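You operate a simulated robot arm through the tools that you are given. There is no shell and no other tool.

Carry out the task below with a simulated robot arm. There is one attempt and no reset: what you move stays moved.

Task
Put the chiller back in service at the temperature on the setting card.
Fine: slide the air mesh home, shut the header tank lid and set the dial before you start the pump.

The check looks at the end state, three seconds after you hand in, the way a careful person would. Anything else that was tipped, shoved, dropped, spilled or broken makes it a failure. Lids that push on must go on centred and level and be pressed home; caps that screw on are set level and turned clockwise until they are tight.

Robot
A 7-joint arm with a two-finger parallel gripper, fixed in place. Base frame: the origin is at the foot of the arm, x ahead of it, y to its left, z up. Lengths are in m, angles in degrees, forces in N, time in s.
With the tool pointing down near the work surface it reaches from about 0.4 to 0.9 m from the base axis. Its first joint turns from -143.0 to 143.0 degrees. Payload 3 kg.
Tool frame: the origin (TCP) lies between the finger pads and is the grasp point; the fingertips stand 0.03 m ahead of it; z points along the fingers, y is the line along which they close. Largest opening 0.094 m; finger width 0.028, thickness 0.01; the body of the gripper, 0.05 by 0.096 m, starts 0.055 m behind the TCP.
Orientation is that of the tool frame in the base frame, as a unit quaternion [x, y, z, w]. With the fingers straight down and closing along the base's y, the tool's x points along the base's -x, its y along +y and its z along -z.

Tools
- The arm moves only by the tool drive_tool. Its argument "steps" is a list of rows, each an object (a shift or turn left out is 0, a gripper value left out holds the last) with "delta_pos": the shift along the tool's x, y, z in units of 30 mm (1.0 is 30 mm), a list of three; "turn": the turn, a rotation vector about the tool's x, y, z in units of 8 degrees (1.0 is 8 degrees), a list of three. In form: [{"delta_pos": [tx, ty, tz], "turn": [ax, ay, az]}, ...]. A call has 1 to 20 rows; each row shifts and turns the commanded pose from where the row before left it, along the tool's axes as they then stand. "grip" is the closure in counts, from 0 (fully open) to 255 (shut), set as the call begins (left out, the last holds). A call with a number of a shift or a turn outside -1 to 1 is refused whole. A row lasts 0.2 s, in which the tool goes at most 0.05 m and 8.6 degrees; a call with a longer step from one row to the next is refused whole, and so is a gripper value outside its range. A pose out of reach is approached as far as the arm can. The call stops where the force on the tool passes 80 N (or 10 N more than at its start, if that is more) or the arm is blocked; 0.2 s more then pass. The fingers move at their own pace (about 0.072 m/s each) and stop on an object; they squeeze with about 22 N. The grip force told is the motor's: it shows also when the fingers shut on nothing. Time passes only in rows, and 0.2 s behind the last, so rows that do not move let the fingers close. The reply holds the time, the measured pose of the TCP, the force on the tool along the base axes, the opening and the grip force, in the units named above and with some noise, with the torque about the TCP (base axes, N m) and any sound that the robot's microphone picked up.
- Cameras (640 x 400 px; columns grow to the right, rows downward): "scene" is fixed at [0.0514, -0.5007, 1.4529]; the picture's right is [0.78, -0.63, 0.00], its down [-0.21, -0.26, -0.94] and it looks along [0.59, 0.73, -0.34] (base axes); focal length 315 px, centre (320, 200). "wrist" rides on the gripper at [0.076, 0.014, -0.102] in the tool frame; the picture's right is [-0.18, 0.98, 0.00], its down [-0.75, -0.14, -0.64] and it looks along [-0.63, -0.12, 0.77] (tool axes); focal length 243 px, centre (320, 200). There is no depth. A picture from a camera that has moved, and an enlarged one, comes with that camera's place and axes in the base frame and with its lens.
- camera(camera): a new picture of that camera. The clock stands still meanwhile.
- enlarge(camera, box): a new picture of the part [left, top, right, bottom] of that camera's present view, enlarged. The clock stands still meanwhile.
- job_done(): hands the job in; it is judged then, once.

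Places have to be worked out from the pictures, the camera data and where the tool is seen. Open the gripper and draw the arm clear of the work before you hand the job in, unless the task says otherwise.

The tools are called after ">>>" as name(argument=value, ...) on one line, values as JSON. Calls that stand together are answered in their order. drive_tool: Moves the arm, as the interface text tells. Its arguments: {"type":"object","properties":{"steps":{"type":"array","items":{"type":"object","properties":{"delta_pos":{"type":"array","items":{"type":"number"}},"turn":{"type":"array","items":{"type":"number"}}}}},"grip":{"type":"number"}},"required":["steps"]} The other tools are called the same way: camera (camera) takes a picture; enlarge (camera, box) takes an enlarged picture of a part of a camera's view; job_done () hands the job in.

At the start:

```text
time_s: 0.0
tcp_pos: [0.4752, 0.2767, 1.2681]
ee_rot: [0.0, 1.0, -0.001, 0.0]
wrist_force: [-0.1, -0.5, 0.6]
ft_torque: [-0.01, 0.0, -0.01]
finger_gap: 0.0938
grasp_force: 0.1
```

scene: 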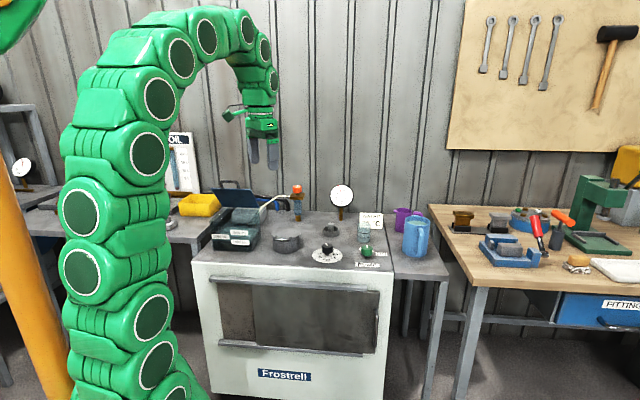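
wrist: 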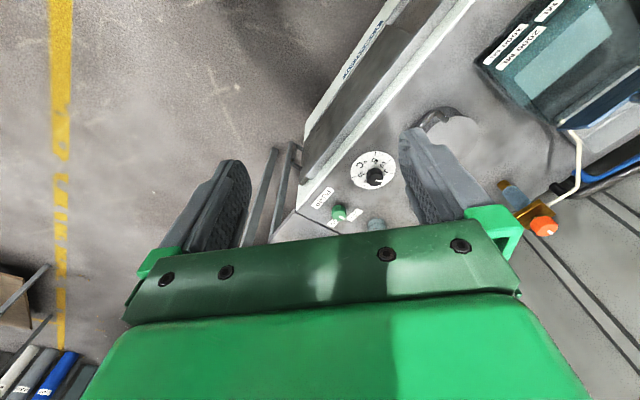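

I start by looking closely at the chiller's top and front in the scene view.

>>> enlarge(camera="scene", box=[190, 170, 400, 300])

>>> enlarge(camera="scene", box=[190, 260, 400, 391])

>>> enlarge(camera="scene", box=[310, 200, 400, 275])

>>> enlarge(camera="wrist", box=[240, 80, 560, 280])

```text
3.05 times, centred on (295, 235) of scene
camera zoom: at [0.0514, -0.5007, 1.4529], right [0.78, -0.63, 0.0], down [-0.21, -0.26, -0.94], along [0.59, 0.73, -0.34], focal length 961 px, centre (396, 93)
```

zoom: 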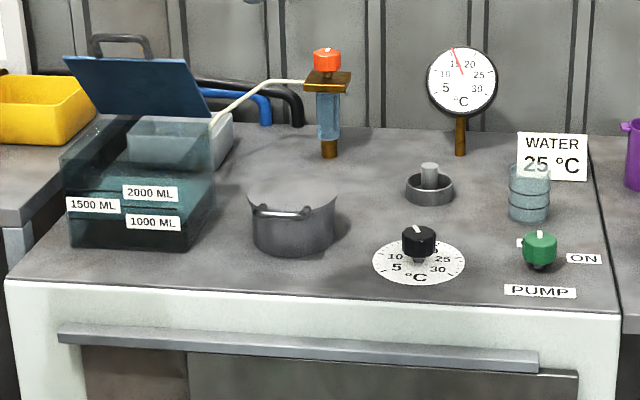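

```text
3.05 times, centred on (295, 326) of scene
camera zoom: at [0.0514, -0.5007, 1.4529], right [0.78, -0.63, 0.0], down [-0.21, -0.26, -0.94], along [0.59, 0.73, -0.34], focal length 961 px, centre (396, -182)
```

zoom: 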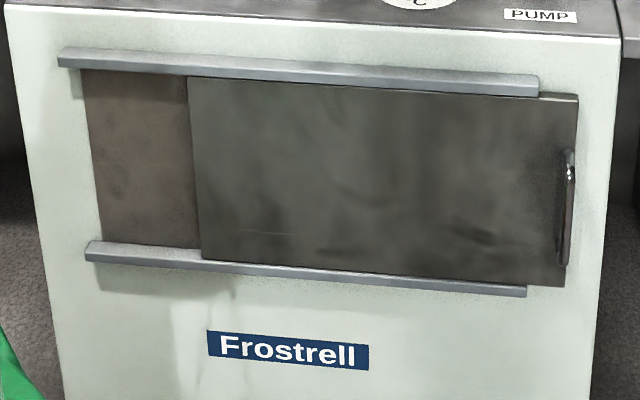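

```text
5.33 times, centred on (355, 238) of scene
camera zoom: at [0.0514, -0.5007, 1.4529], right [0.78, -0.63, 0.0], down [-0.21, -0.26, -0.94], along [0.59, 0.73, -0.34], focal length 1682 px, centre (133, 0)
```

zoom: 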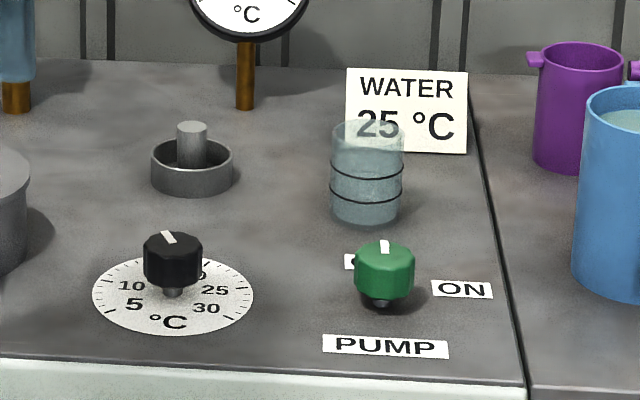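

```text
2.00 times, centred on (400, 180) of wrist
camera zoom: at [0.3992, 0.293, 1.3704], right [0.18, 0.98, 0.0], down [0.75, -0.14, 0.64], along [0.63, -0.12, -0.77], focal length 485 px, centre (160, 240)
```

zoom: 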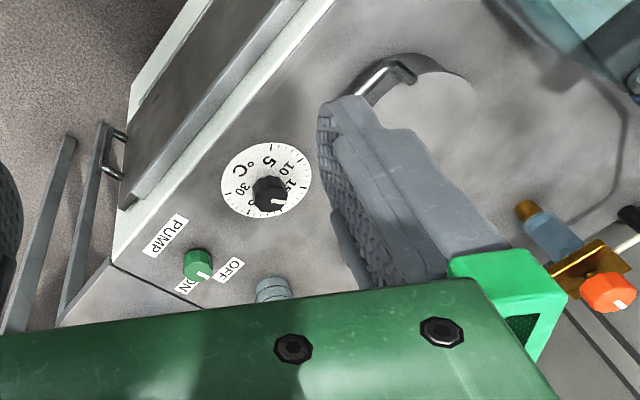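

The chiller front faces the base at about 45°. I'll look closer at the tank, its lid, the orange valve and the other cards before moving.

>>> enlarge(camera="scene", box=[200, 175, 280, 225])

>>> enlarge(camera="scene", box=[200, 215, 280, 265])

>>> enlarge(camera="scene", box=[270, 175, 350, 225])

>>> enlarge(camera="scene", box=[150, 120, 230, 200])

>>> enlarge(camera="wrist", box=[460, 0, 640, 240])

>>> enlarge(camera="scene", box=[340, 230, 400, 275])

```text
8.00 times, centred on (240, 200) of scene
camera zoom: at [0.0514, -0.5007, 1.4529], right [0.78, -0.63, 0.0], down [-0.21, -0.26, -0.94], along [0.59, 0.73, -0.34], focal length 2523 px, centre (960, 200)
```

zoom: 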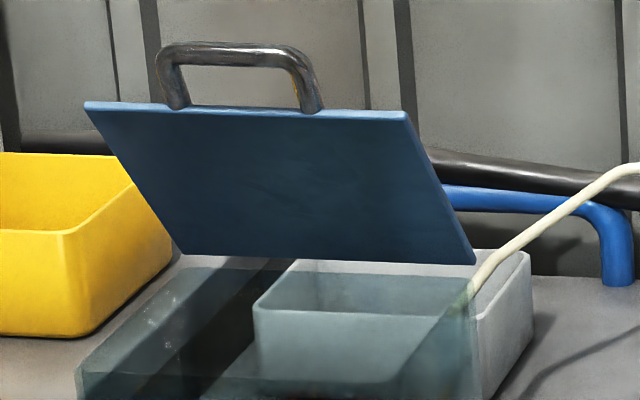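

```text
8.00 times, centred on (240, 240) of scene
camera zoom: at [0.0514, -0.5007, 1.4529], right [0.78, -0.63, 0.0], down [-0.21, -0.26, -0.94], along [0.59, 0.73, -0.34], focal length 2523 px, centre (960, -120)
```

zoom: 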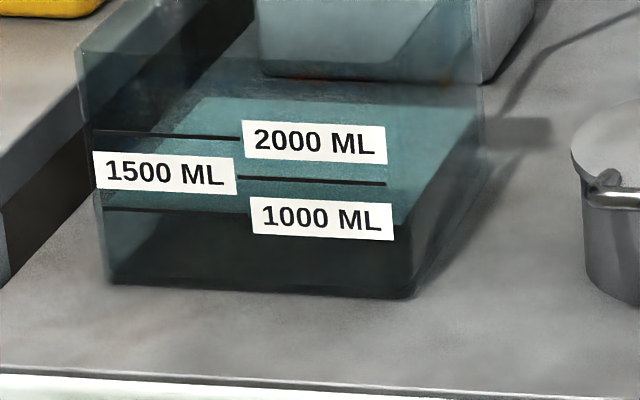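

```text
8.00 times, centred on (310, 200) of scene
camera zoom: at [0.0514, -0.5007, 1.4529], right [0.78, -0.63, 0.0], down [-0.21, -0.26, -0.94], along [0.59, 0.73, -0.34], focal length 2523 px, centre (400, 200)
```

zoom: 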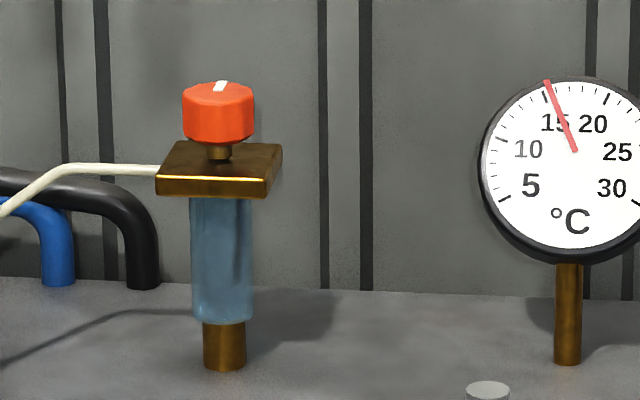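

```text
5.00 times, centred on (190, 160) of scene
camera zoom: at [0.0514, -0.5007, 1.4529], right [0.78, -0.63, 0.0], down [-0.21, -0.26, -0.94], along [0.59, 0.73, -0.34], focal length 1577 px, centre (970, 400)
```

zoom: 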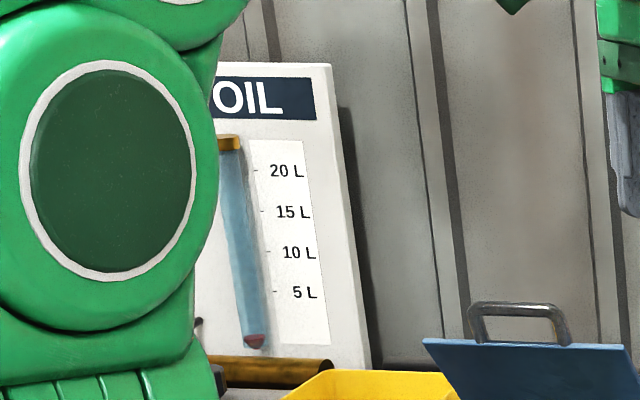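

```text
1.67 times, centred on (550, 120) of wrist
camera zoom: at [0.3992, 0.293, 1.3704], right [0.18, 0.98, 0.0], down [0.75, -0.14, 0.64], along [0.63, -0.12, -0.77], focal length 404 px, centre (-63, 333)
```

zoom: 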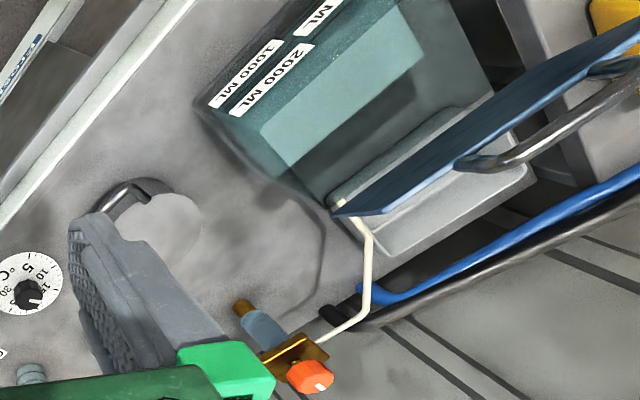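

```text
8.89 times, centred on (370, 252) of scene
camera zoom: at [0.0514, -0.5007, 1.4529], right [0.78, -0.63, 0.0], down [-0.21, -0.26, -0.94], along [0.59, 0.73, -0.34], focal length 2803 px, centre (-124, -267)
```

zoom: 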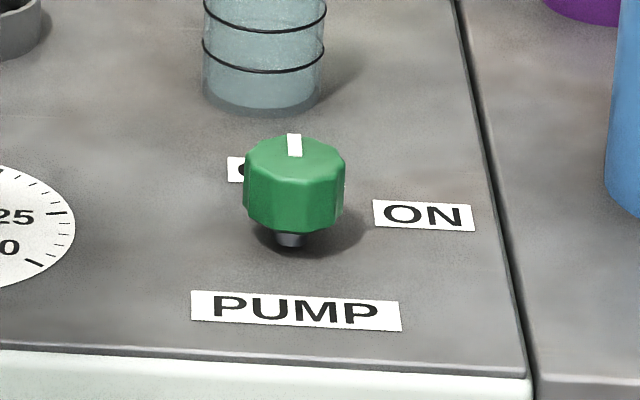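

The tank lid is hinged along the tank's back rim and stands about 50° open. The mesh has slid about 0.13 m to the right, and the card says WATER 25 °C. I'll turn the tool 45° to square it with the chiller and look from above.

>>> drive_tool(steps=[{"turn": [0, 0, -0.9375]}, {"turn": [0, 0, -0.9375]}, {"turn": [0, 0, -0.9375]}, {"turn": [0, 0, -0.9375]}, {"turn": [0, 0, -0.9375]}, {"turn": [0, 0, -0.9375]}, {"delta_pos": [0, -0.5, 0]}, {"delta_pos": [0, -0.5, 0]}], grip=0)

>>> camera(camera="wrist")

>>> camera(camera="scene")

```text
time_s: 1.8
tcp_pos: [0.495, 0.2558, 1.2684]
ee_rot: [-0.383, 0.924, 0.0, 0.0]
wrist_force: [-1.3, -1.2, -0.2]
ft_torque: [-0.01, -0.01, -0.01]
finger_gap: 0.0941
grasp_force: 0.1
```

```text
taken
camera wrist: at [0.4321, 0.2136, 1.3706], right [-0.57, 0.82, 0.0], down [0.63, 0.43, 0.64], along [0.53, 0.36, -0.77], focal length 243 px, centre (320, 200)
```

wrist: 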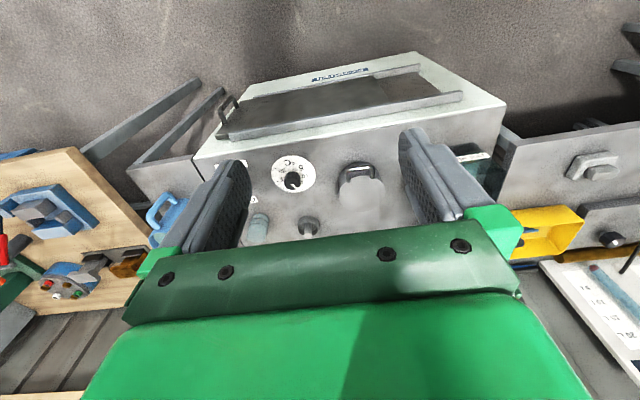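

```text
taken
```

scene: 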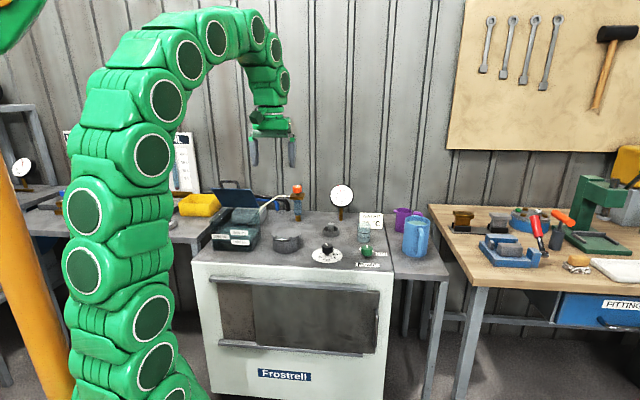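

Squared up now. I'll enlarge the mesh panel and the dial/pump area in the wrist view to refine their positions.

>>> enlarge(camera="wrist", box=[190, 40, 430, 190])

>>> enlarge(camera="wrist", box=[240, 140, 400, 240])

```text
2.67 times, centred on (310, 115) of wrist
camera zoom: at [0.4321, 0.2136, 1.3706], right [-0.57, 0.82, 0.0], down [0.63, 0.43, 0.64], along [0.53, 0.36, -0.77], focal length 647 px, centre (347, 427)
```

zoom: 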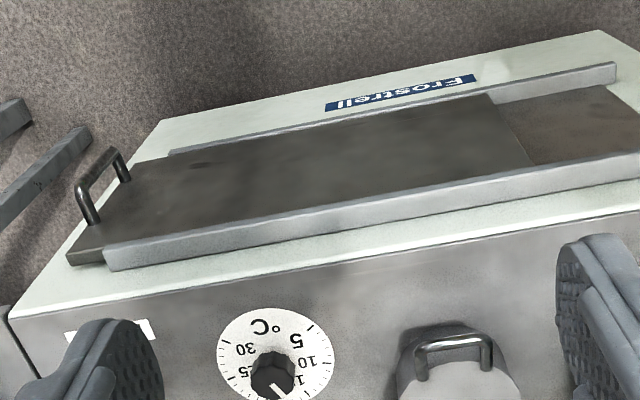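

```text
4.00 times, centred on (320, 190) of wrist
camera zoom: at [0.4321, 0.2136, 1.3706], right [-0.57, 0.82, 0.0], down [0.63, 0.43, 0.64], along [0.53, 0.36, -0.77], focal length 970 px, centre (320, 240)
```

zoom: 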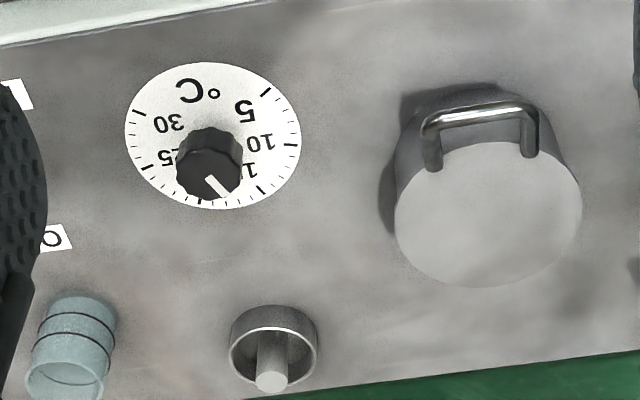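

The pointer sits near 16, the scale rises clockwise, and the mesh handle is a vertical bar near pe≈0.505 m, 0.66–0.70 m out and about z 0.57. I'll move over in front of it, tilt the tool forward 45° and look.

>>> drive_tool(steps=[{"delta_pos": [0.1, -0.933, 0.6]}, {"delta_pos": [0.1, -0.933, 0.6]}, {"delta_pos": [0.1, -0.933, 0.6]}, {"delta_pos": [0.1, -0.933, 0.6]}, {"delta_pos": [0.1, -0.933, 0.6]}, {"delta_pos": [0.1, -0.933, 0.6]}, {"delta_pos": [0.1, -0.933, 0.6]}, {"delta_pos": [0.1, -0.933, 0.6]}, {"delta_pos": [0.1, -0.933, 0.6]}, {"delta_pos": [0.1, -0.933, 0.6]}, {"delta_pos": [0, -0.933, 0.6]}, {"delta_pos": [0, -0.933, 0.6]}, {"turn": [0, -0.9375, 0]}, {"turn": [0, -0.9375, 0]}, {"turn": [0, -0.9375, 0]}, {"turn": [0, -0.9375, 0]}, {"turn": [0, -0.9375, 0]}, {"turn": [0, -0.9375, 0]}])

>>> camera(camera="wrist")

>>> camera(camera="scene")

```text
time_s: 5.6
tcp_pos: [0.7133, -0.0016, 1.0531]
ee_rot: [-0.353, 0.853, 0.147, 0.354]
wrist_force: [0.3, -1.1, 0.1]
ft_torque: [0.01, 0.0, 0.04]
finger_gap: 0.0939
grasp_force: 0.2
```

```text
taken
camera wrist: at [0.6136, -0.08, 1.0706], right [-0.6, 0.79, 0.13], down [0.15, -0.05, 0.99], along [0.78, 0.62, -0.09], focal length 243 px, centre (320, 200)
```

wrist: 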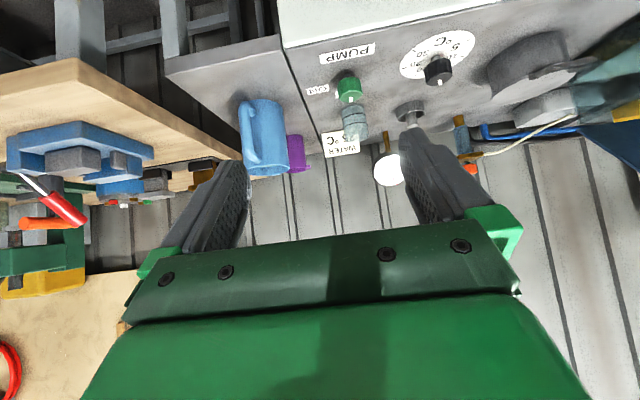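

```text
taken
```

scene: 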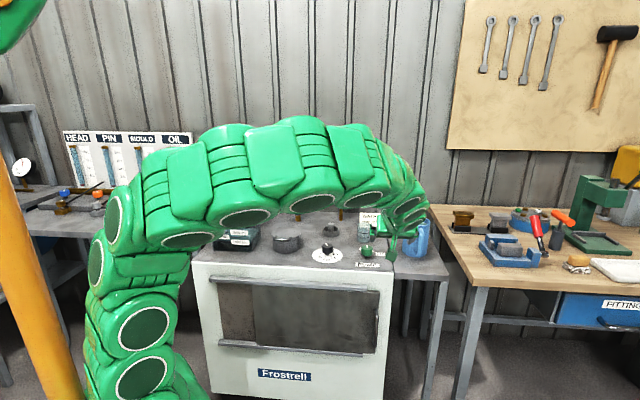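

The arm is tilted and clear of the chiller. I'll go straight down to handle height, staying about 0.16 m in front of it.

>>> drive_tool(steps=[{"delta_pos": [0.88, 0, 0.88]}, {"delta_pos": [0.88, 0, 0.88]}, {"delta_pos": [0.88, 0, 0.88]}, {"delta_pos": [0.88, 0, 0.88]}, {"delta_pos": [0.88, 0, 0.88]}, {"delta_pos": [0.88, 0, 0.88]}, {"delta_pos": [0.88, 0, 0.88]}, {"delta_pos": [0.88, 0, 0.88]}, {"delta_pos": [0.88, 0, 0.88]}, {"delta_pos": [0.88, 0, 0.88]}, {"delta_pos": [0.88, 0, 0.88]}, {"delta_pos": [0.88, 0, 0.88]}])

>>> camera(camera="wrist")

>>> camera(camera="scene")

```text
time_s: 8.2
tcp_pos: [0.7116, -0.0022, 0.6029]
ee_rot: [-0.354, 0.854, 0.147, 0.353]
wrist_force: [0.4, 0.3, -0.6]
ft_torque: [0.03, -0.01, -0.01]
finger_gap: 0.094
grasp_force: 0.2
```

```text
taken
camera wrist: at [0.613, -0.0808, 0.6214], right [-0.6, 0.79, 0.13], down [0.16, -0.04, 0.99], along [0.78, 0.62, -0.1], focal length 243 px, centre (320, 200)
```

wrist: 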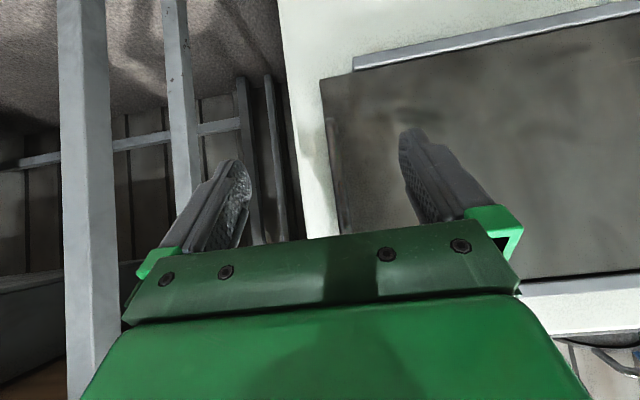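

```text
taken
```

scene: 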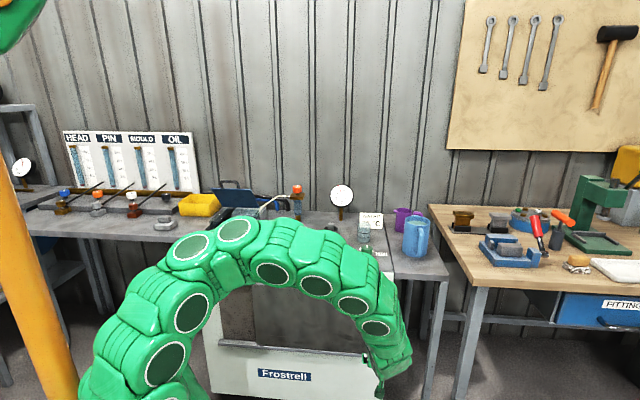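

>>> enlarge(camera="wrist", box=[260, 60, 460, 260])

```text
2.00 times, centred on (360, 160) of wrist
camera zoom: at [0.613, -0.0808, 0.6214], right [-0.6, 0.79, 0.13], down [0.16, -0.04, 0.99], along [0.78, 0.62, -0.1], focal length 485 px, centre (240, 280)
```

zoom: 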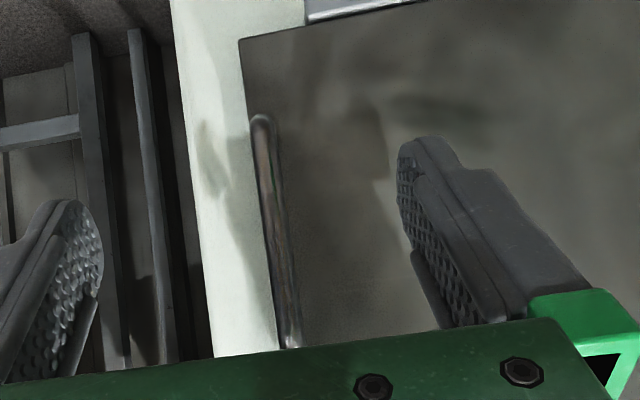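

The handle bar is centred between the fingers at pe≈0.500, spanning z 0.50–0.63. I'll advance most of the way with the fingers open and check again.

>>> drive_tool(steps=[{"delta_pos": [-0.49, 0.03, 0.727]}, {"delta_pos": [-0.49, 0.03, 0.727]}, {"delta_pos": [-0.49, 0.03, 0.727]}, {"delta_pos": [-0.49, 0.03, 0.727]}, {"delta_pos": [-0.49, 0.03, 0.727]}], grip=0)

>>> camera(camera="wrist")

```text
time_s: 9.4
tcp_pos: [0.7995, 0.0928, 0.5781]
ee_rot: [-0.353, 0.854, 0.146, 0.353]
wrist_force: [0.0, 0.3, -0.5]
ft_torque: [-0.01, 0.0, -0.03]
finger_gap: 0.094
grasp_force: 0.2
```

```text
taken
camera wrist: at [0.701, 0.0146, 0.5972], right [-0.6, 0.79, 0.13], down [0.16, -0.04, 0.99], along [0.78, 0.62, -0.1], focal length 243 px, centre (320, 200)
```

wrist: 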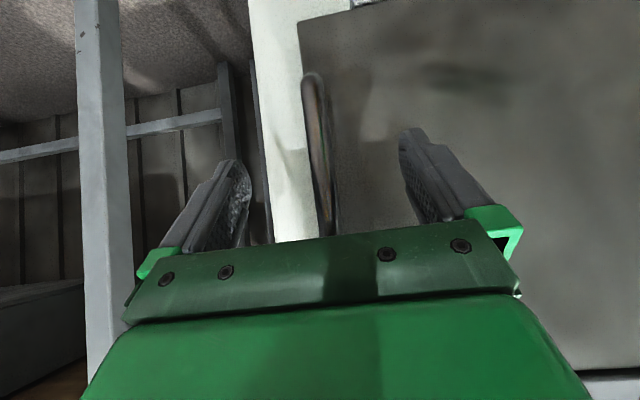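

Handle at pf≈0.665 confirmed by both distances. I'll advance the last 30 mm and close on it.

>>> drive_tool(steps=[{"delta_pos": [-0.35, 0, 0.35]}, {"delta_pos": [-0.35, 0, 0.35]}], grip=0)

>>> drive_tool(steps=[{}, {}, {}, {}, {}], grip=255)

>>> camera(camera="wrist")

```text
time_s: 10.0
tcp_pos: [0.8213, 0.1122, 0.5787]
ee_rot: [-0.353, 0.854, 0.146, 0.354]
wrist_force: [0.0, -0.6, 0.2]
ft_torque: [0.01, 0.01, -0.03]
finger_gap: 0.0938
grasp_force: 0.1
```

```text
time_s: 11.2
tcp_pos: [0.8216, 0.1117, 0.5787]
ee_rot: [-0.354, 0.853, 0.147, 0.354]
wrist_force: [1.3, 0.5, -2.9]
ft_torque: [-0.11, 0.07, -0.01]
finger_gap: 0.0199
grasp_force: 45.1
```

```text
taken
camera wrist: at [0.7226, 0.0348, 0.5975], right [-0.6, 0.79, 0.13], down [0.16, -0.04, 0.99], along [0.78, 0.62, -0.1], focal length 243 px, centre (320, 200)
```

wrist: 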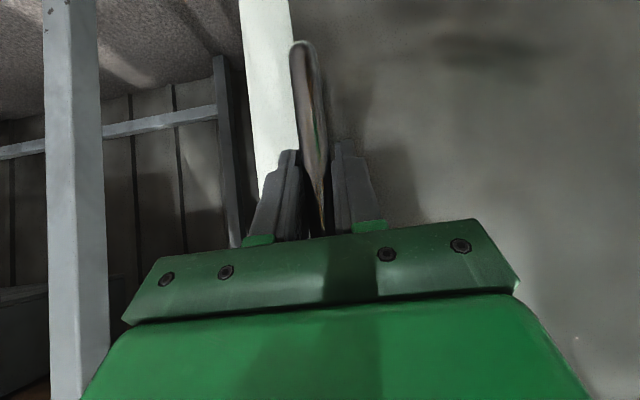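

The handle is held (gap 20 mm). Now I slide it left, along tool +y, in small steps while watching the force.

>>> drive_tool(steps=[{"delta_pos": [0, 0.3, 0]}, {"delta_pos": [0, 0.4, 0]}, {"delta_pos": [0, 0.4, 0]}, {"delta_pos": [0, 0.4, 0]}, {"delta_pos": [0, 0.4, 0]}, {"delta_pos": [0, 0.4, 0]}, {"delta_pos": [0, 0.4, 0]}, {"delta_pos": [0, 0.4, 0]}])

>>> camera(camera="wrist")

>>> camera(camera="scene")

```text
time_s: 13.0
tcp_pos: [0.7552, 0.1769, 0.5798]
ee_rot: [-0.354, 0.854, 0.145, 0.353]
wrist_force: [1.1, 0.6, -5.9]
ft_torque: [0.08, 0.02, -0.08]
finger_gap: 0.0199
grasp_force: 45.0
```

```text
taken
camera wrist: at [0.6572, 0.1002, 0.5976], right [-0.6, 0.79, 0.13], down [0.16, -0.04, 0.99], along [0.78, 0.62, -0.1], focal length 243 px, centre (320, 200)
```

wrist: 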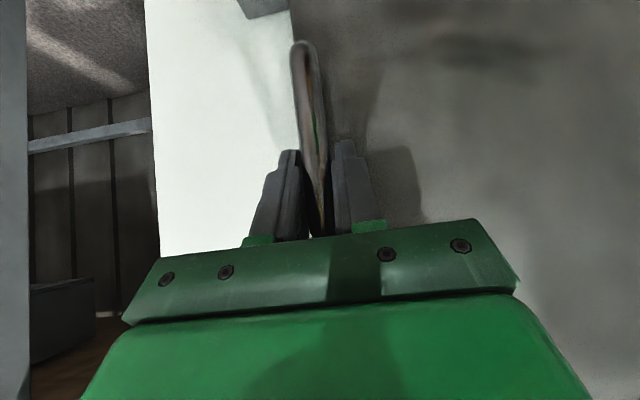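

```text
taken
```

scene: 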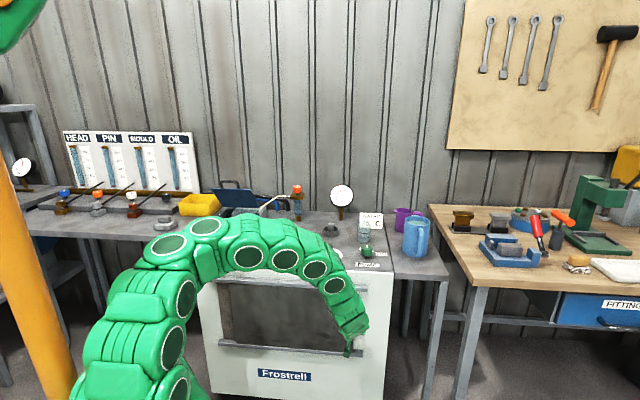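

The panel moves freely (93 mm so far, low force). I'll continue in smaller steps towards the stop.

>>> drive_tool(steps=[{"delta_pos": [0, 0.25, 0]}, {"delta_pos": [0, 0.25, 0]}, {"delta_pos": [0, 0.25, 0]}, {"delta_pos": [0, 0.25, 0]}, {"delta_pos": [0, 0.25, 0]}])

>>> enlarge(camera="scene", box=[190, 260, 400, 391])

```text
time_s: 14.2
tcp_pos: [0.7292, 0.2047, 0.5798]
ee_rot: [-0.353, 0.853, 0.147, 0.354]
wrist_force: [-4.0, -5.6, 5.6]
ft_torque: [0.47, -0.43, 0.0]
finger_gap: 0.0199
grasp_force: 44.8
```

```text
3.05 times, centred on (295, 326) of scene
camera zoom: at [0.0514, -0.5007, 1.4529], right [0.78, -0.63, 0.0], down [-0.21, -0.26, -0.94], along [0.59, 0.73, -0.34], focal length 961 px, centre (396, -182)
```

zoom: 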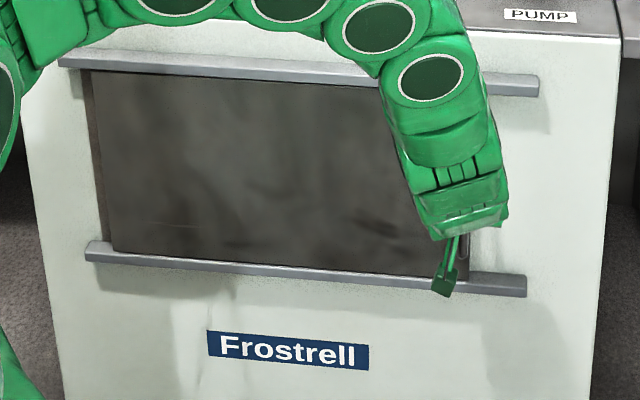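

Only about 12 mm of opening is still uncovered at the left edge. I'll continue gently towards the stop.

>>> drive_tool(steps=[{"delta_pos": [0, 0.1, 0]}, {"delta_pos": [0, 0.1, 0]}, {"delta_pos": [0, 0.1, 0]}, {"delta_pos": [0, 0.1, 0]}])

>>> enlarge(camera="scene", box=[190, 260, 290, 360])

```text
time_s: 15.2
tcp_pos: [0.722, 0.212, 0.579]
ee_rot: [-0.353, 0.854, 0.146, 0.354]
wrist_force: [9.3, -10.5, -0.2]
ft_torque: [0.09, 0.24, 0.01]
finger_gap: 0.0199
grasp_force: 44.2
```

```text
4.00 times, centred on (240, 310) of scene
camera zoom: at [0.0514, -0.5007, 1.4529], right [0.78, -0.63, 0.0], down [-0.21, -0.26, -0.94], along [0.59, 0.73, -0.34], focal length 1261 px, centre (640, -240)
```

zoom: 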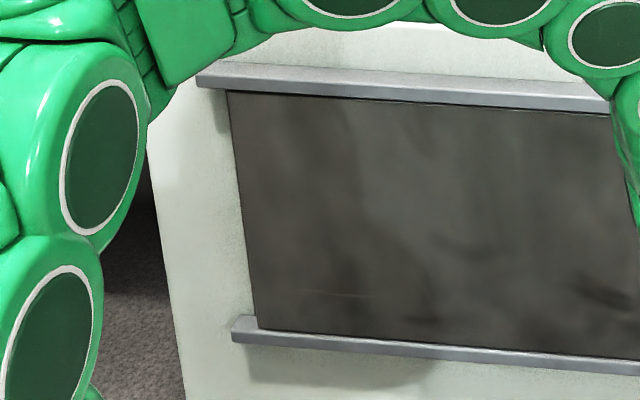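

The mesh covers the opening and a reaction of about 14 N has appeared along the slide, so it seems to be at its stop. I'll press a little further to confirm.

>>> drive_tool(steps=[{"delta_pos": [0, 0.1, 0]}, {"delta_pos": [0, 0.1, 0]}, {}])

>>> enlarge(camera="scene", box=[190, 260, 290, 360])

```text
time_s: 15.8
tcp_pos: [0.7205, 0.2114, 0.5803]
ee_rot: [-0.349, 0.855, 0.143, 0.355]
wrist_force: [32.5, 7.3, -27.3]
ft_torque: [0.01, 0.47, 0.03]
finger_gap: 0.0197
grasp_force: 45.1
stopped in row 3: the force on the tool passed its limit at 84 N (the readings are from after the stop); the commanded pose is now the measured one
```

```text
4.00 times, centred on (240, 310) of scene
camera zoom: at [0.0514, -0.5007, 1.4529], right [0.78, -0.63, 0.0], down [-0.21, -0.26, -0.94], along [0.59, 0.73, -0.34], focal length 1261 px, centre (640, -240)
```

zoom: 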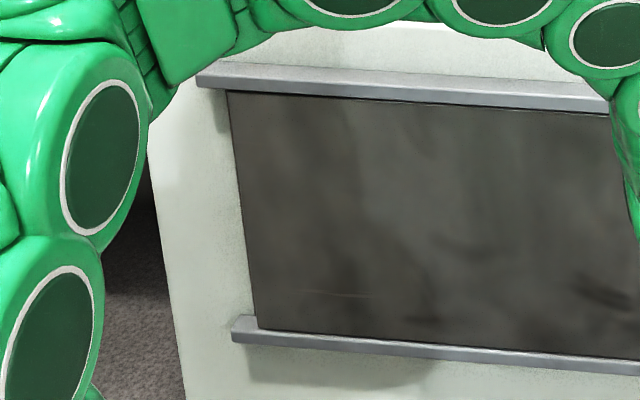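

It hit a hard stop with the opening fully covered, so the mesh is home. I'll open the gripper, wait, then back straight out from the handle.

>>> drive_tool(steps=[{}, {}, {}, {}], grip=0)

>>> drive_tool(steps=[{"delta_pos": [0.5, 0, -0.5]}, {"delta_pos": [0.7, 0, -0.7]}, {"delta_pos": [0.7, 0, -0.7]}, {"delta_pos": [0.7, 0, -0.7]}, {"delta_pos": [0.7, 0, -0.7]}])

>>> camera(camera="wrist")

>>> enlarge(camera="scene", box=[190, 260, 400, 391])

```text
time_s: 16.8
tcp_pos: [0.7208, 0.2116, 0.5802]
ee_rot: [-0.35, 0.855, 0.144, 0.356]
wrist_force: [0.1, 0.2, 0.3]
ft_torque: [0.0, -0.02, 0.0]
finger_gap: 0.094
grasp_force: 0.0
```

```text
time_s: 18.0
tcp_pos: [0.6922, 0.1069, 0.5577]
ee_rot: [-0.35, 0.855, 0.147, 0.353]
wrist_force: [-1.0, -0.1, 0.9]
ft_torque: [0.02, -0.03, 0.02]
finger_gap: 0.0939
grasp_force: 0.1
out of reach, approached as far as the arm can: row 1, 2, 3, 4, 5
```

```text
taken
camera wrist: at [0.5921, 0.0298, 0.5758], right [-0.6, 0.79, 0.13], down [0.16, -0.05, 0.99], along [0.79, 0.61, -0.1], focal length 243 px, centre (320, 200)
```

wrist: 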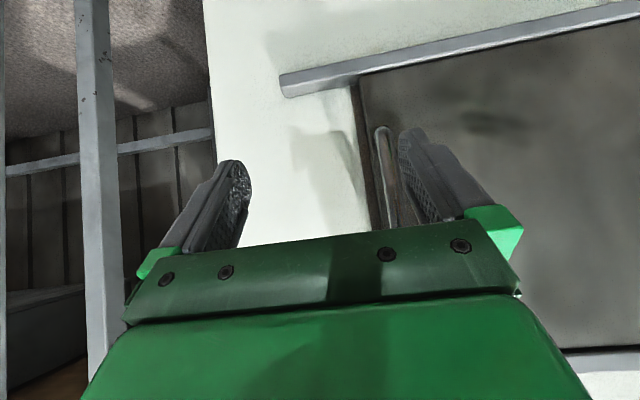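

```text
3.05 times, centred on (295, 326) of scene
camera zoom: at [0.0514, -0.5007, 1.4529], right [0.78, -0.63, 0.0], down [-0.21, -0.26, -0.94], along [0.59, 0.73, -0.34], focal length 961 px, centre (396, -182)
```

zoom: 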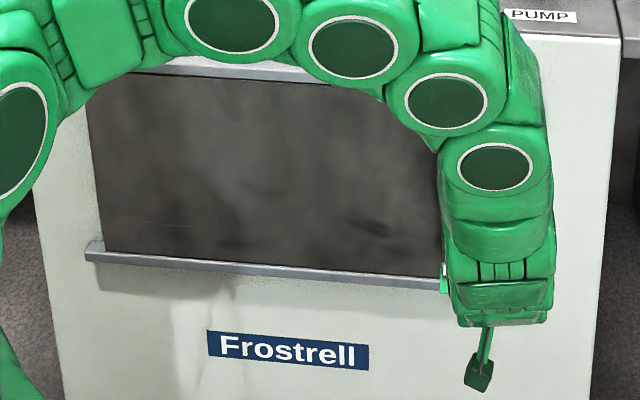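

The retreat drifted sideways because the arm ran near its reach limit, but the handle still computes to pe≈0.361, where I released it. There is a brown strip beside the panel's right edge, so I'll check both edges closely.

>>> enlarge(camera="wrist", box=[260, 40, 460, 240])

>>> enlarge(camera="scene", box=[190, 260, 290, 360])

```text
2.00 times, centred on (360, 140) of wrist
camera zoom: at [0.5921, 0.0298, 0.5758], right [-0.6, 0.79, 0.13], down [0.16, -0.05, 0.99], along [0.79, 0.61, -0.1], focal length 485 px, centre (240, 320)
```

zoom: 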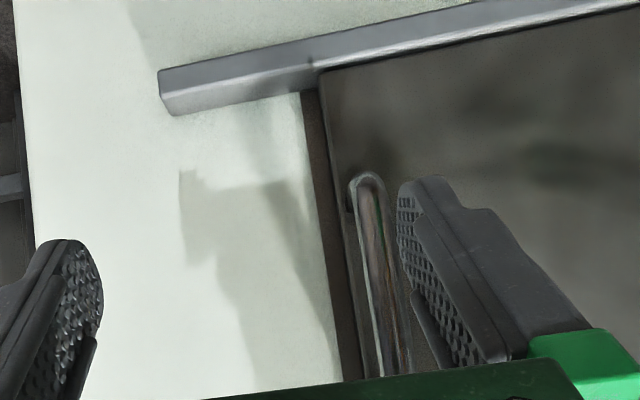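

```text
4.00 times, centred on (240, 310) of scene
camera zoom: at [0.0514, -0.5007, 1.4529], right [0.78, -0.63, 0.0], down [-0.21, -0.26, -0.94], along [0.59, 0.73, -0.34], focal length 1261 px, centre (640, -240)
```

zoom: 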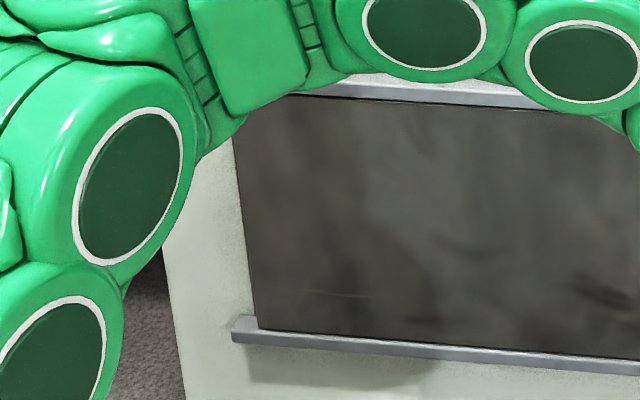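

The recess shows evenly, about 1 cm at each side of the panel (panel −0.133…0.367, recess −0.141…0.376), which fits a centred home position. I'll raise the arm away and re-check the mesh from the front.

>>> drive_tool(steps=[{"delta_pos": [-0.7, 0, -0.7]}, {"delta_pos": [-0.7, 0, -0.7]}, {"delta_pos": [-0.7, 0, -0.7]}, {"delta_pos": [-0.7, 0, -0.7]}, {"delta_pos": [-0.7, 0, -0.7]}, {"delta_pos": [-0.7, 0, -0.7]}, {"delta_pos": [-0.7, 0, -0.7]}, {"delta_pos": [-0.7, 0, -0.7]}, {"delta_pos": [-0.7, 0, -0.7]}, {"delta_pos": [-0.7, 0, -0.7]}, {"delta_pos": [-0.7, 0, -0.7]}, {"delta_pos": [-0.7, 0, -0.7]}])

>>> camera(camera="scene")

>>> camera(camera="wrist")

```text
time_s: 20.6
tcp_pos: [0.7069, 0.1017, 0.9093]
ee_rot: [-0.349, 0.855, 0.144, 0.356]
wrist_force: [-0.1, -0.5, 0.5]
ft_torque: [0.01, 0.02, -0.02]
finger_gap: 0.0938
grasp_force: 0.1
out of reach, approached as far as the arm can: row 1, 2, 3
```

```text
taken
```

scene: 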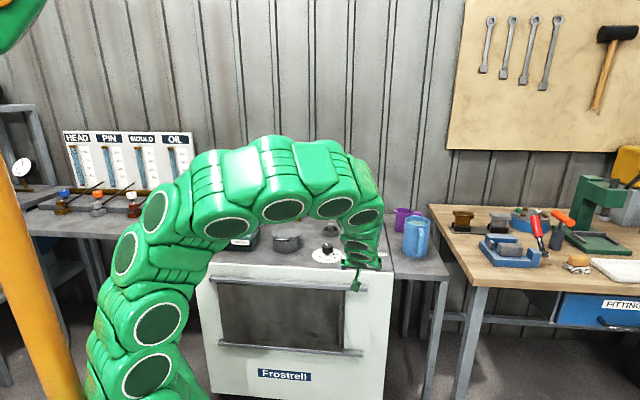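

```text
taken
camera wrist: at [0.6068, 0.0266, 0.9281], right [-0.6, 0.79, 0.13], down [0.15, -0.04, 0.99], along [0.79, 0.61, -0.09], focal length 243 px, centre (320, 200)
```

wrist: 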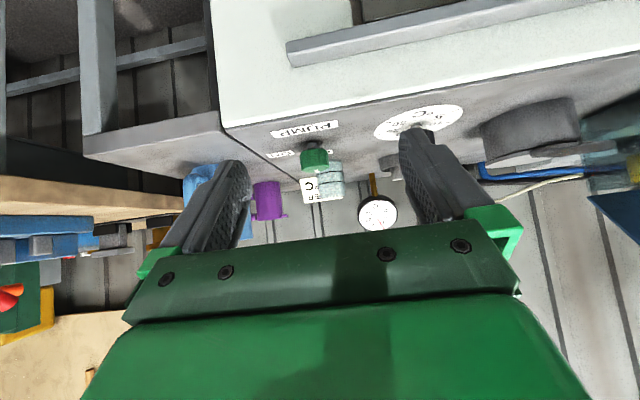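

The panel covers the recess with even margins in the scene view. Now I'll straighten the tool, rise and move left to look at the tank lid.

>>> drive_tool(steps=[{"turn": [0, 0.9375, 0]}, {"turn": [0, 0.9375, 0]}, {"turn": [0, 0.9375, 0]}, {"turn": [0, 0.9375, 0]}, {"turn": [0, 0.9375, 0]}, {"turn": [0, 0.9375, 0]}, {"delta_pos": [0, 0.5, -1]}, {"delta_pos": [0, 0.5, -1]}, {"delta_pos": [0, 0.5, -1]}, {"delta_pos": [0, 0.5, -1]}, {"delta_pos": [0, 0.5, -1]}, {"delta_pos": [0, 0.5, -1]}, {"delta_pos": [0, 1, -1]}, {"delta_pos": [0, 1, -1]}, {"delta_pos": [0, 1, -1]}, {"delta_pos": [0, 1, -1]}, {"delta_pos": [0, 1, 0]}, {"delta_pos": [0, 1, 0]}, {"delta_pos": [0, 1, 0]}])

>>> camera(camera="wrist")

>>> camera(camera="scene")

```text
time_s: 24.6
tcp_pos: [0.4945, 0.3183, 1.209]
ee_rot: [-0.379, 0.926, -0.002, 0.0]
wrist_force: [-0.6, 0.8, 0.3]
ft_torque: [0.02, -0.04, 0.02]
finger_gap: 0.0942
grasp_force: 0.0
```

```text
taken
camera wrist: at [0.4309, 0.2765, 1.3126], right [-0.56, 0.83, 0.0], down [0.64, 0.43, 0.64], along [0.53, 0.36, -0.77], focal length 243 px, centre (320, 200)
```

wrist: 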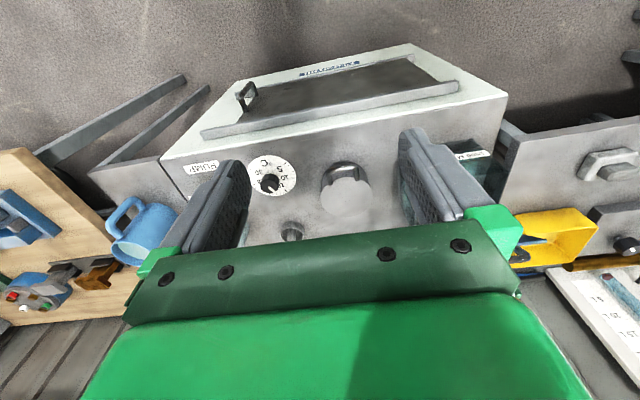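

```text
taken
```

scene: 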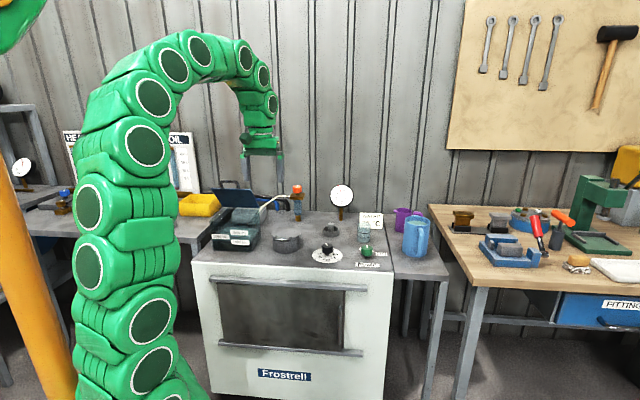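

>>> enlarge(camera="scene", box=[190, 260, 400, 391])

>>> enlarge(camera="wrist", box=[190, 40, 470, 150])

>>> enlarge(camera="scene", box=[200, 170, 310, 250])

```text
3.05 times, centred on (295, 326) of scene
camera zoom: at [0.0514, -0.5007, 1.4529], right [0.78, -0.63, 0.0], down [-0.21, -0.26, -0.94], along [0.59, 0.73, -0.34], focal length 961 px, centre (396, -182)
```

zoom: 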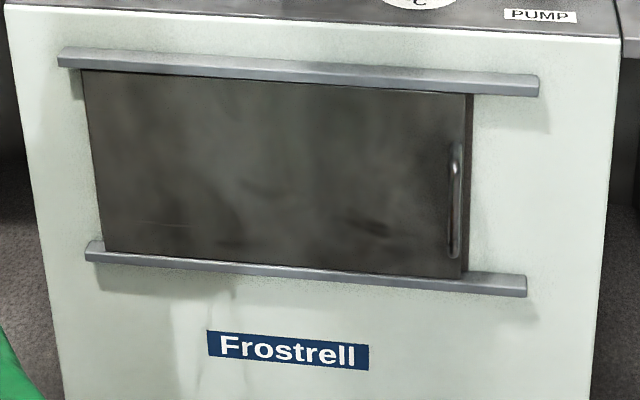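

```text
2.29 times, centred on (330, 95) of wrist
camera zoom: at [0.4309, 0.2765, 1.3126], right [-0.56, 0.83, 0.0], down [0.64, 0.43, 0.64], along [0.53, 0.36, -0.77], focal length 555 px, centre (297, 440)
```

zoom: 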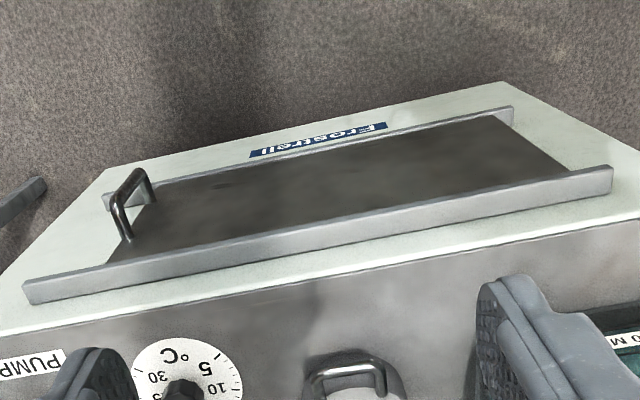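

```text
5.00 times, centred on (255, 210) of scene
camera zoom: at [0.0514, -0.5007, 1.4529], right [0.78, -0.63, 0.0], down [-0.21, -0.26, -0.94], along [0.59, 0.73, -0.34], focal length 1577 px, centre (645, 150)
```

zoom: 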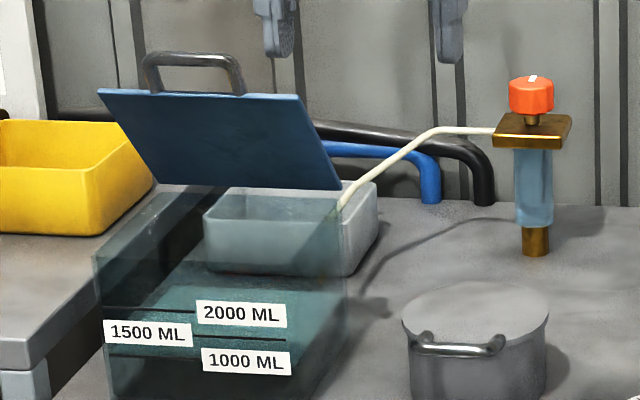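

The mesh looks properly home from both views. I'll move left, in front of and above the tank, to see the lid and handle between the fingers.

>>> drive_tool(steps=[{"delta_pos": [0, 1, -0.2]}, {"delta_pos": [0, 1, -0.2]}, {"delta_pos": [0, 1, -0.2]}, {"delta_pos": [0, 1, -0.2]}, {"delta_pos": [0, 1, -0.2]}, {"delta_pos": [0, 1, 0]}, {"delta_pos": [0, 1, 0]}, {"delta_pos": [0, 0.7, 0]}])

>>> camera(camera="wrist")

```text
time_s: 26.4
tcp_pos: [0.3329, 0.4827, 1.2385]
ee_rot: [-0.379, 0.926, -0.003, 0.002]
wrist_force: [0.8, 1.2, 0.7]
ft_torque: [-0.02, 0.02, 0.01]
finger_gap: 0.0941
grasp_force: 0.1
```

```text
taken
camera wrist: at [0.2689, 0.441, 1.3408], right [-0.56, 0.83, 0.0], down [0.64, 0.43, 0.64], along [0.54, 0.36, -0.77], focal length 243 px, centre (320, 200)
```

wrist: 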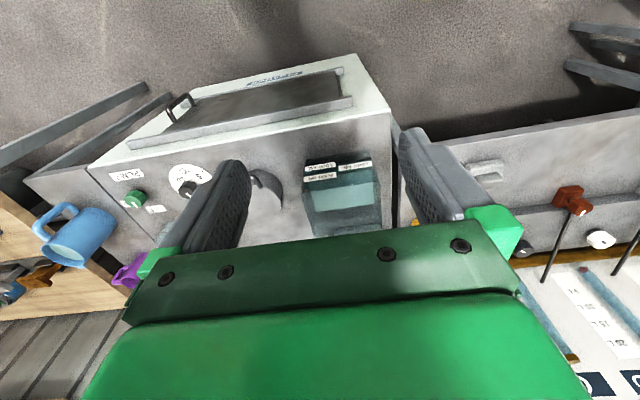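

The gripper body hides the lid from here. I'll tilt the tool forward about 30° to bring the lid into view.

>>> drive_tool(steps=[{"turn": [0, -0.95, 0]}, {"turn": [0, -0.95, 0]}, {"turn": [0, -0.95, 0]}, {"turn": [0, -0.95, 0]}])

>>> camera(camera="wrist")

```text
time_s: 27.6
tcp_pos: [0.3543, 0.4893, 1.1853]
ee_rot: [-0.356, 0.91, 0.088, 0.194]
wrist_force: [-0.3, 0.1, -0.5]
ft_torque: [0.01, 0.0, 0.01]
finger_gap: 0.094
grasp_force: 0.0
stopped in row 4: the arm was blocked; the commanded pose is now the measured one
```

```text
taken
camera wrist: at [0.2649, 0.423, 1.2471], right [-0.55, 0.83, 0.1], down [0.42, 0.17, 0.89], along [0.73, 0.53, -0.44], focal length 243 px, centre (320, 200)
```

wrist: 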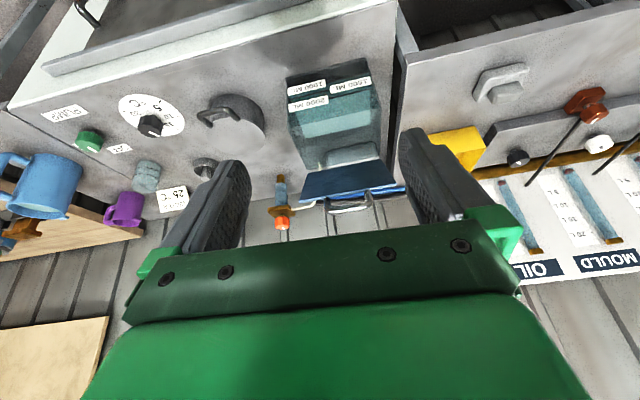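

The arm got blocked near a joint limit at 25° tilt, but the lid and handle are now visible. I'll enlarge that part.

>>> enlarge(camera="wrist", box=[250, 60, 450, 240])

>>> camera(camera="scene")

```text
2.22 times, centred on (350, 150) of wrist
camera zoom: at [0.2649, 0.423, 1.2471], right [-0.55, 0.83, 0.1], down [0.42, 0.17, 0.89], along [0.73, 0.53, -0.44], focal length 539 px, centre (253, 311)
```

zoom: 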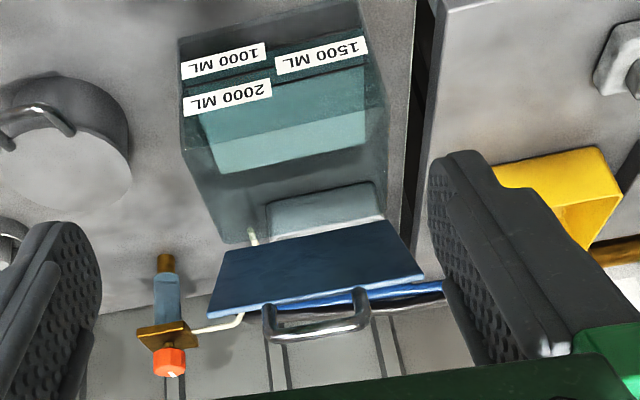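

```text
taken
```

scene: 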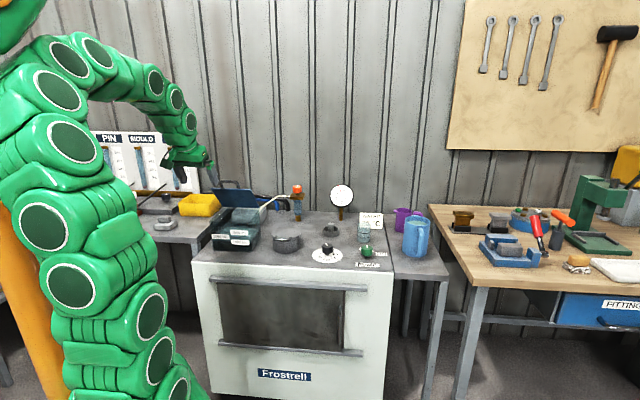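

I want to make sure the elbow isn't touching the orange post, so I'll enlarge that part of the scene.

>>> enlarge(camera="scene", box=[0, 0, 220, 400])

>>> enlarge(camera="scene", box=[0, 100, 160, 260])

```text
1.00 times, centred on (110, 200) of scene (not enlarged: the box is as wide or as high as the picture)
camera zoom: at [0.0514, -0.5007, 1.4529], right [0.78, -0.63, 0.0], down [-0.21, -0.26, -0.94], along [0.59, 0.73, -0.34], focal length 315 px, centre (530, 200)
```

zoom: 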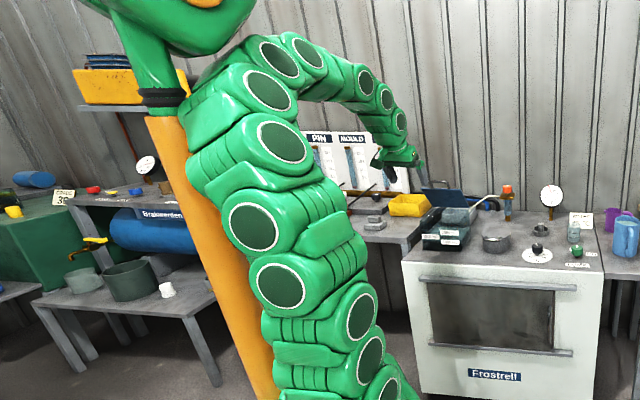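

```text
2.50 times, centred on (80, 180) of scene
camera zoom: at [0.0514, -0.5007, 1.4529], right [0.78, -0.63, 0.0], down [-0.21, -0.26, -0.94], along [0.59, 0.73, -0.34], focal length 788 px, centre (920, 250)
```

zoom: 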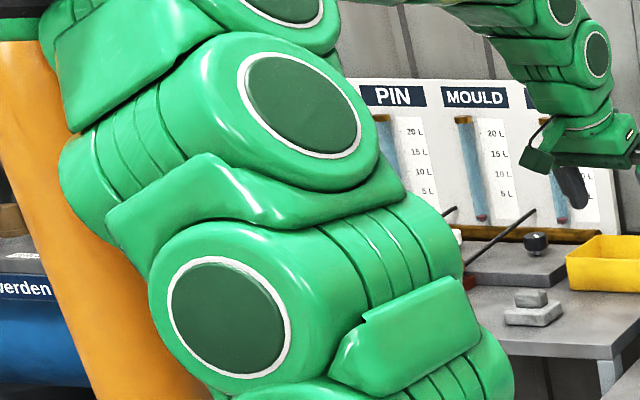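

The lid hinge works out at pf≈0.958, z≈0.940, and the free edge at pf≈0.86, z≈1.06. The U-handle is centred at pe≈−0.10. I'll straighten the tool, move out over the tank and look at the handle again from there.

>>> drive_tool(steps=[{"turn": [0.026, 0.77, -0.07]}, {"turn": [0.026, 0.77, -0.07]}, {"turn": [0.026, 0.77, -0.07]}, {"turn": [0.026, 0.77, -0.07]}, {"delta_pos": [-0.5, 0.04, -0.4]}, {"delta_pos": [-0.5, 0.04, -0.4]}, {"delta_pos": [-0.5, 0.04, -0.4]}, {"delta_pos": [-0.5, 0.04, 0]}])

>>> camera(camera="scene")

>>> camera(camera="wrist")

```text
time_s: 29.4
tcp_pos: [0.3926, 0.5348, 1.2236]
ee_rot: [-0.384, 0.923, -0.001, 0.003]
wrist_force: [0.2, -0.3, -0.4]
ft_torque: [0.0, -0.01, -0.04]
finger_gap: 0.0942
grasp_force: 0.0
```

```text
taken
```

scene: 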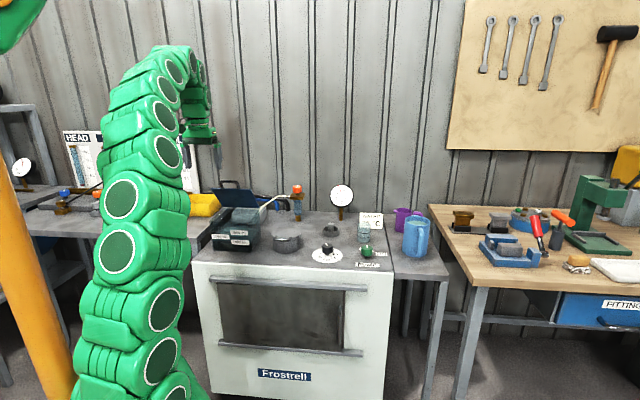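

```text
taken
camera wrist: at [0.3289, 0.4924, 1.326], right [-0.57, 0.82, 0.0], down [0.63, 0.44, 0.65], along [0.53, 0.36, -0.76], focal length 243 px, centre (320, 200)
```

wrist: 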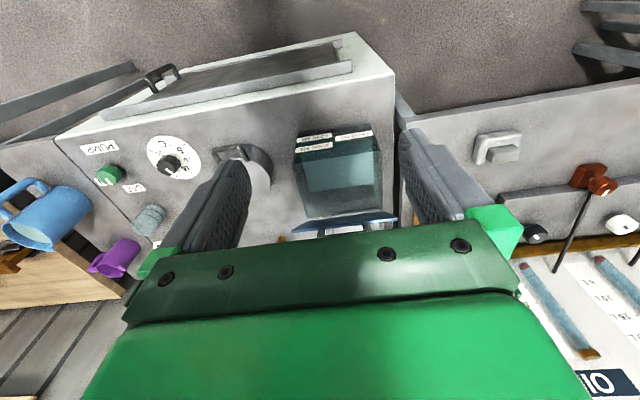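

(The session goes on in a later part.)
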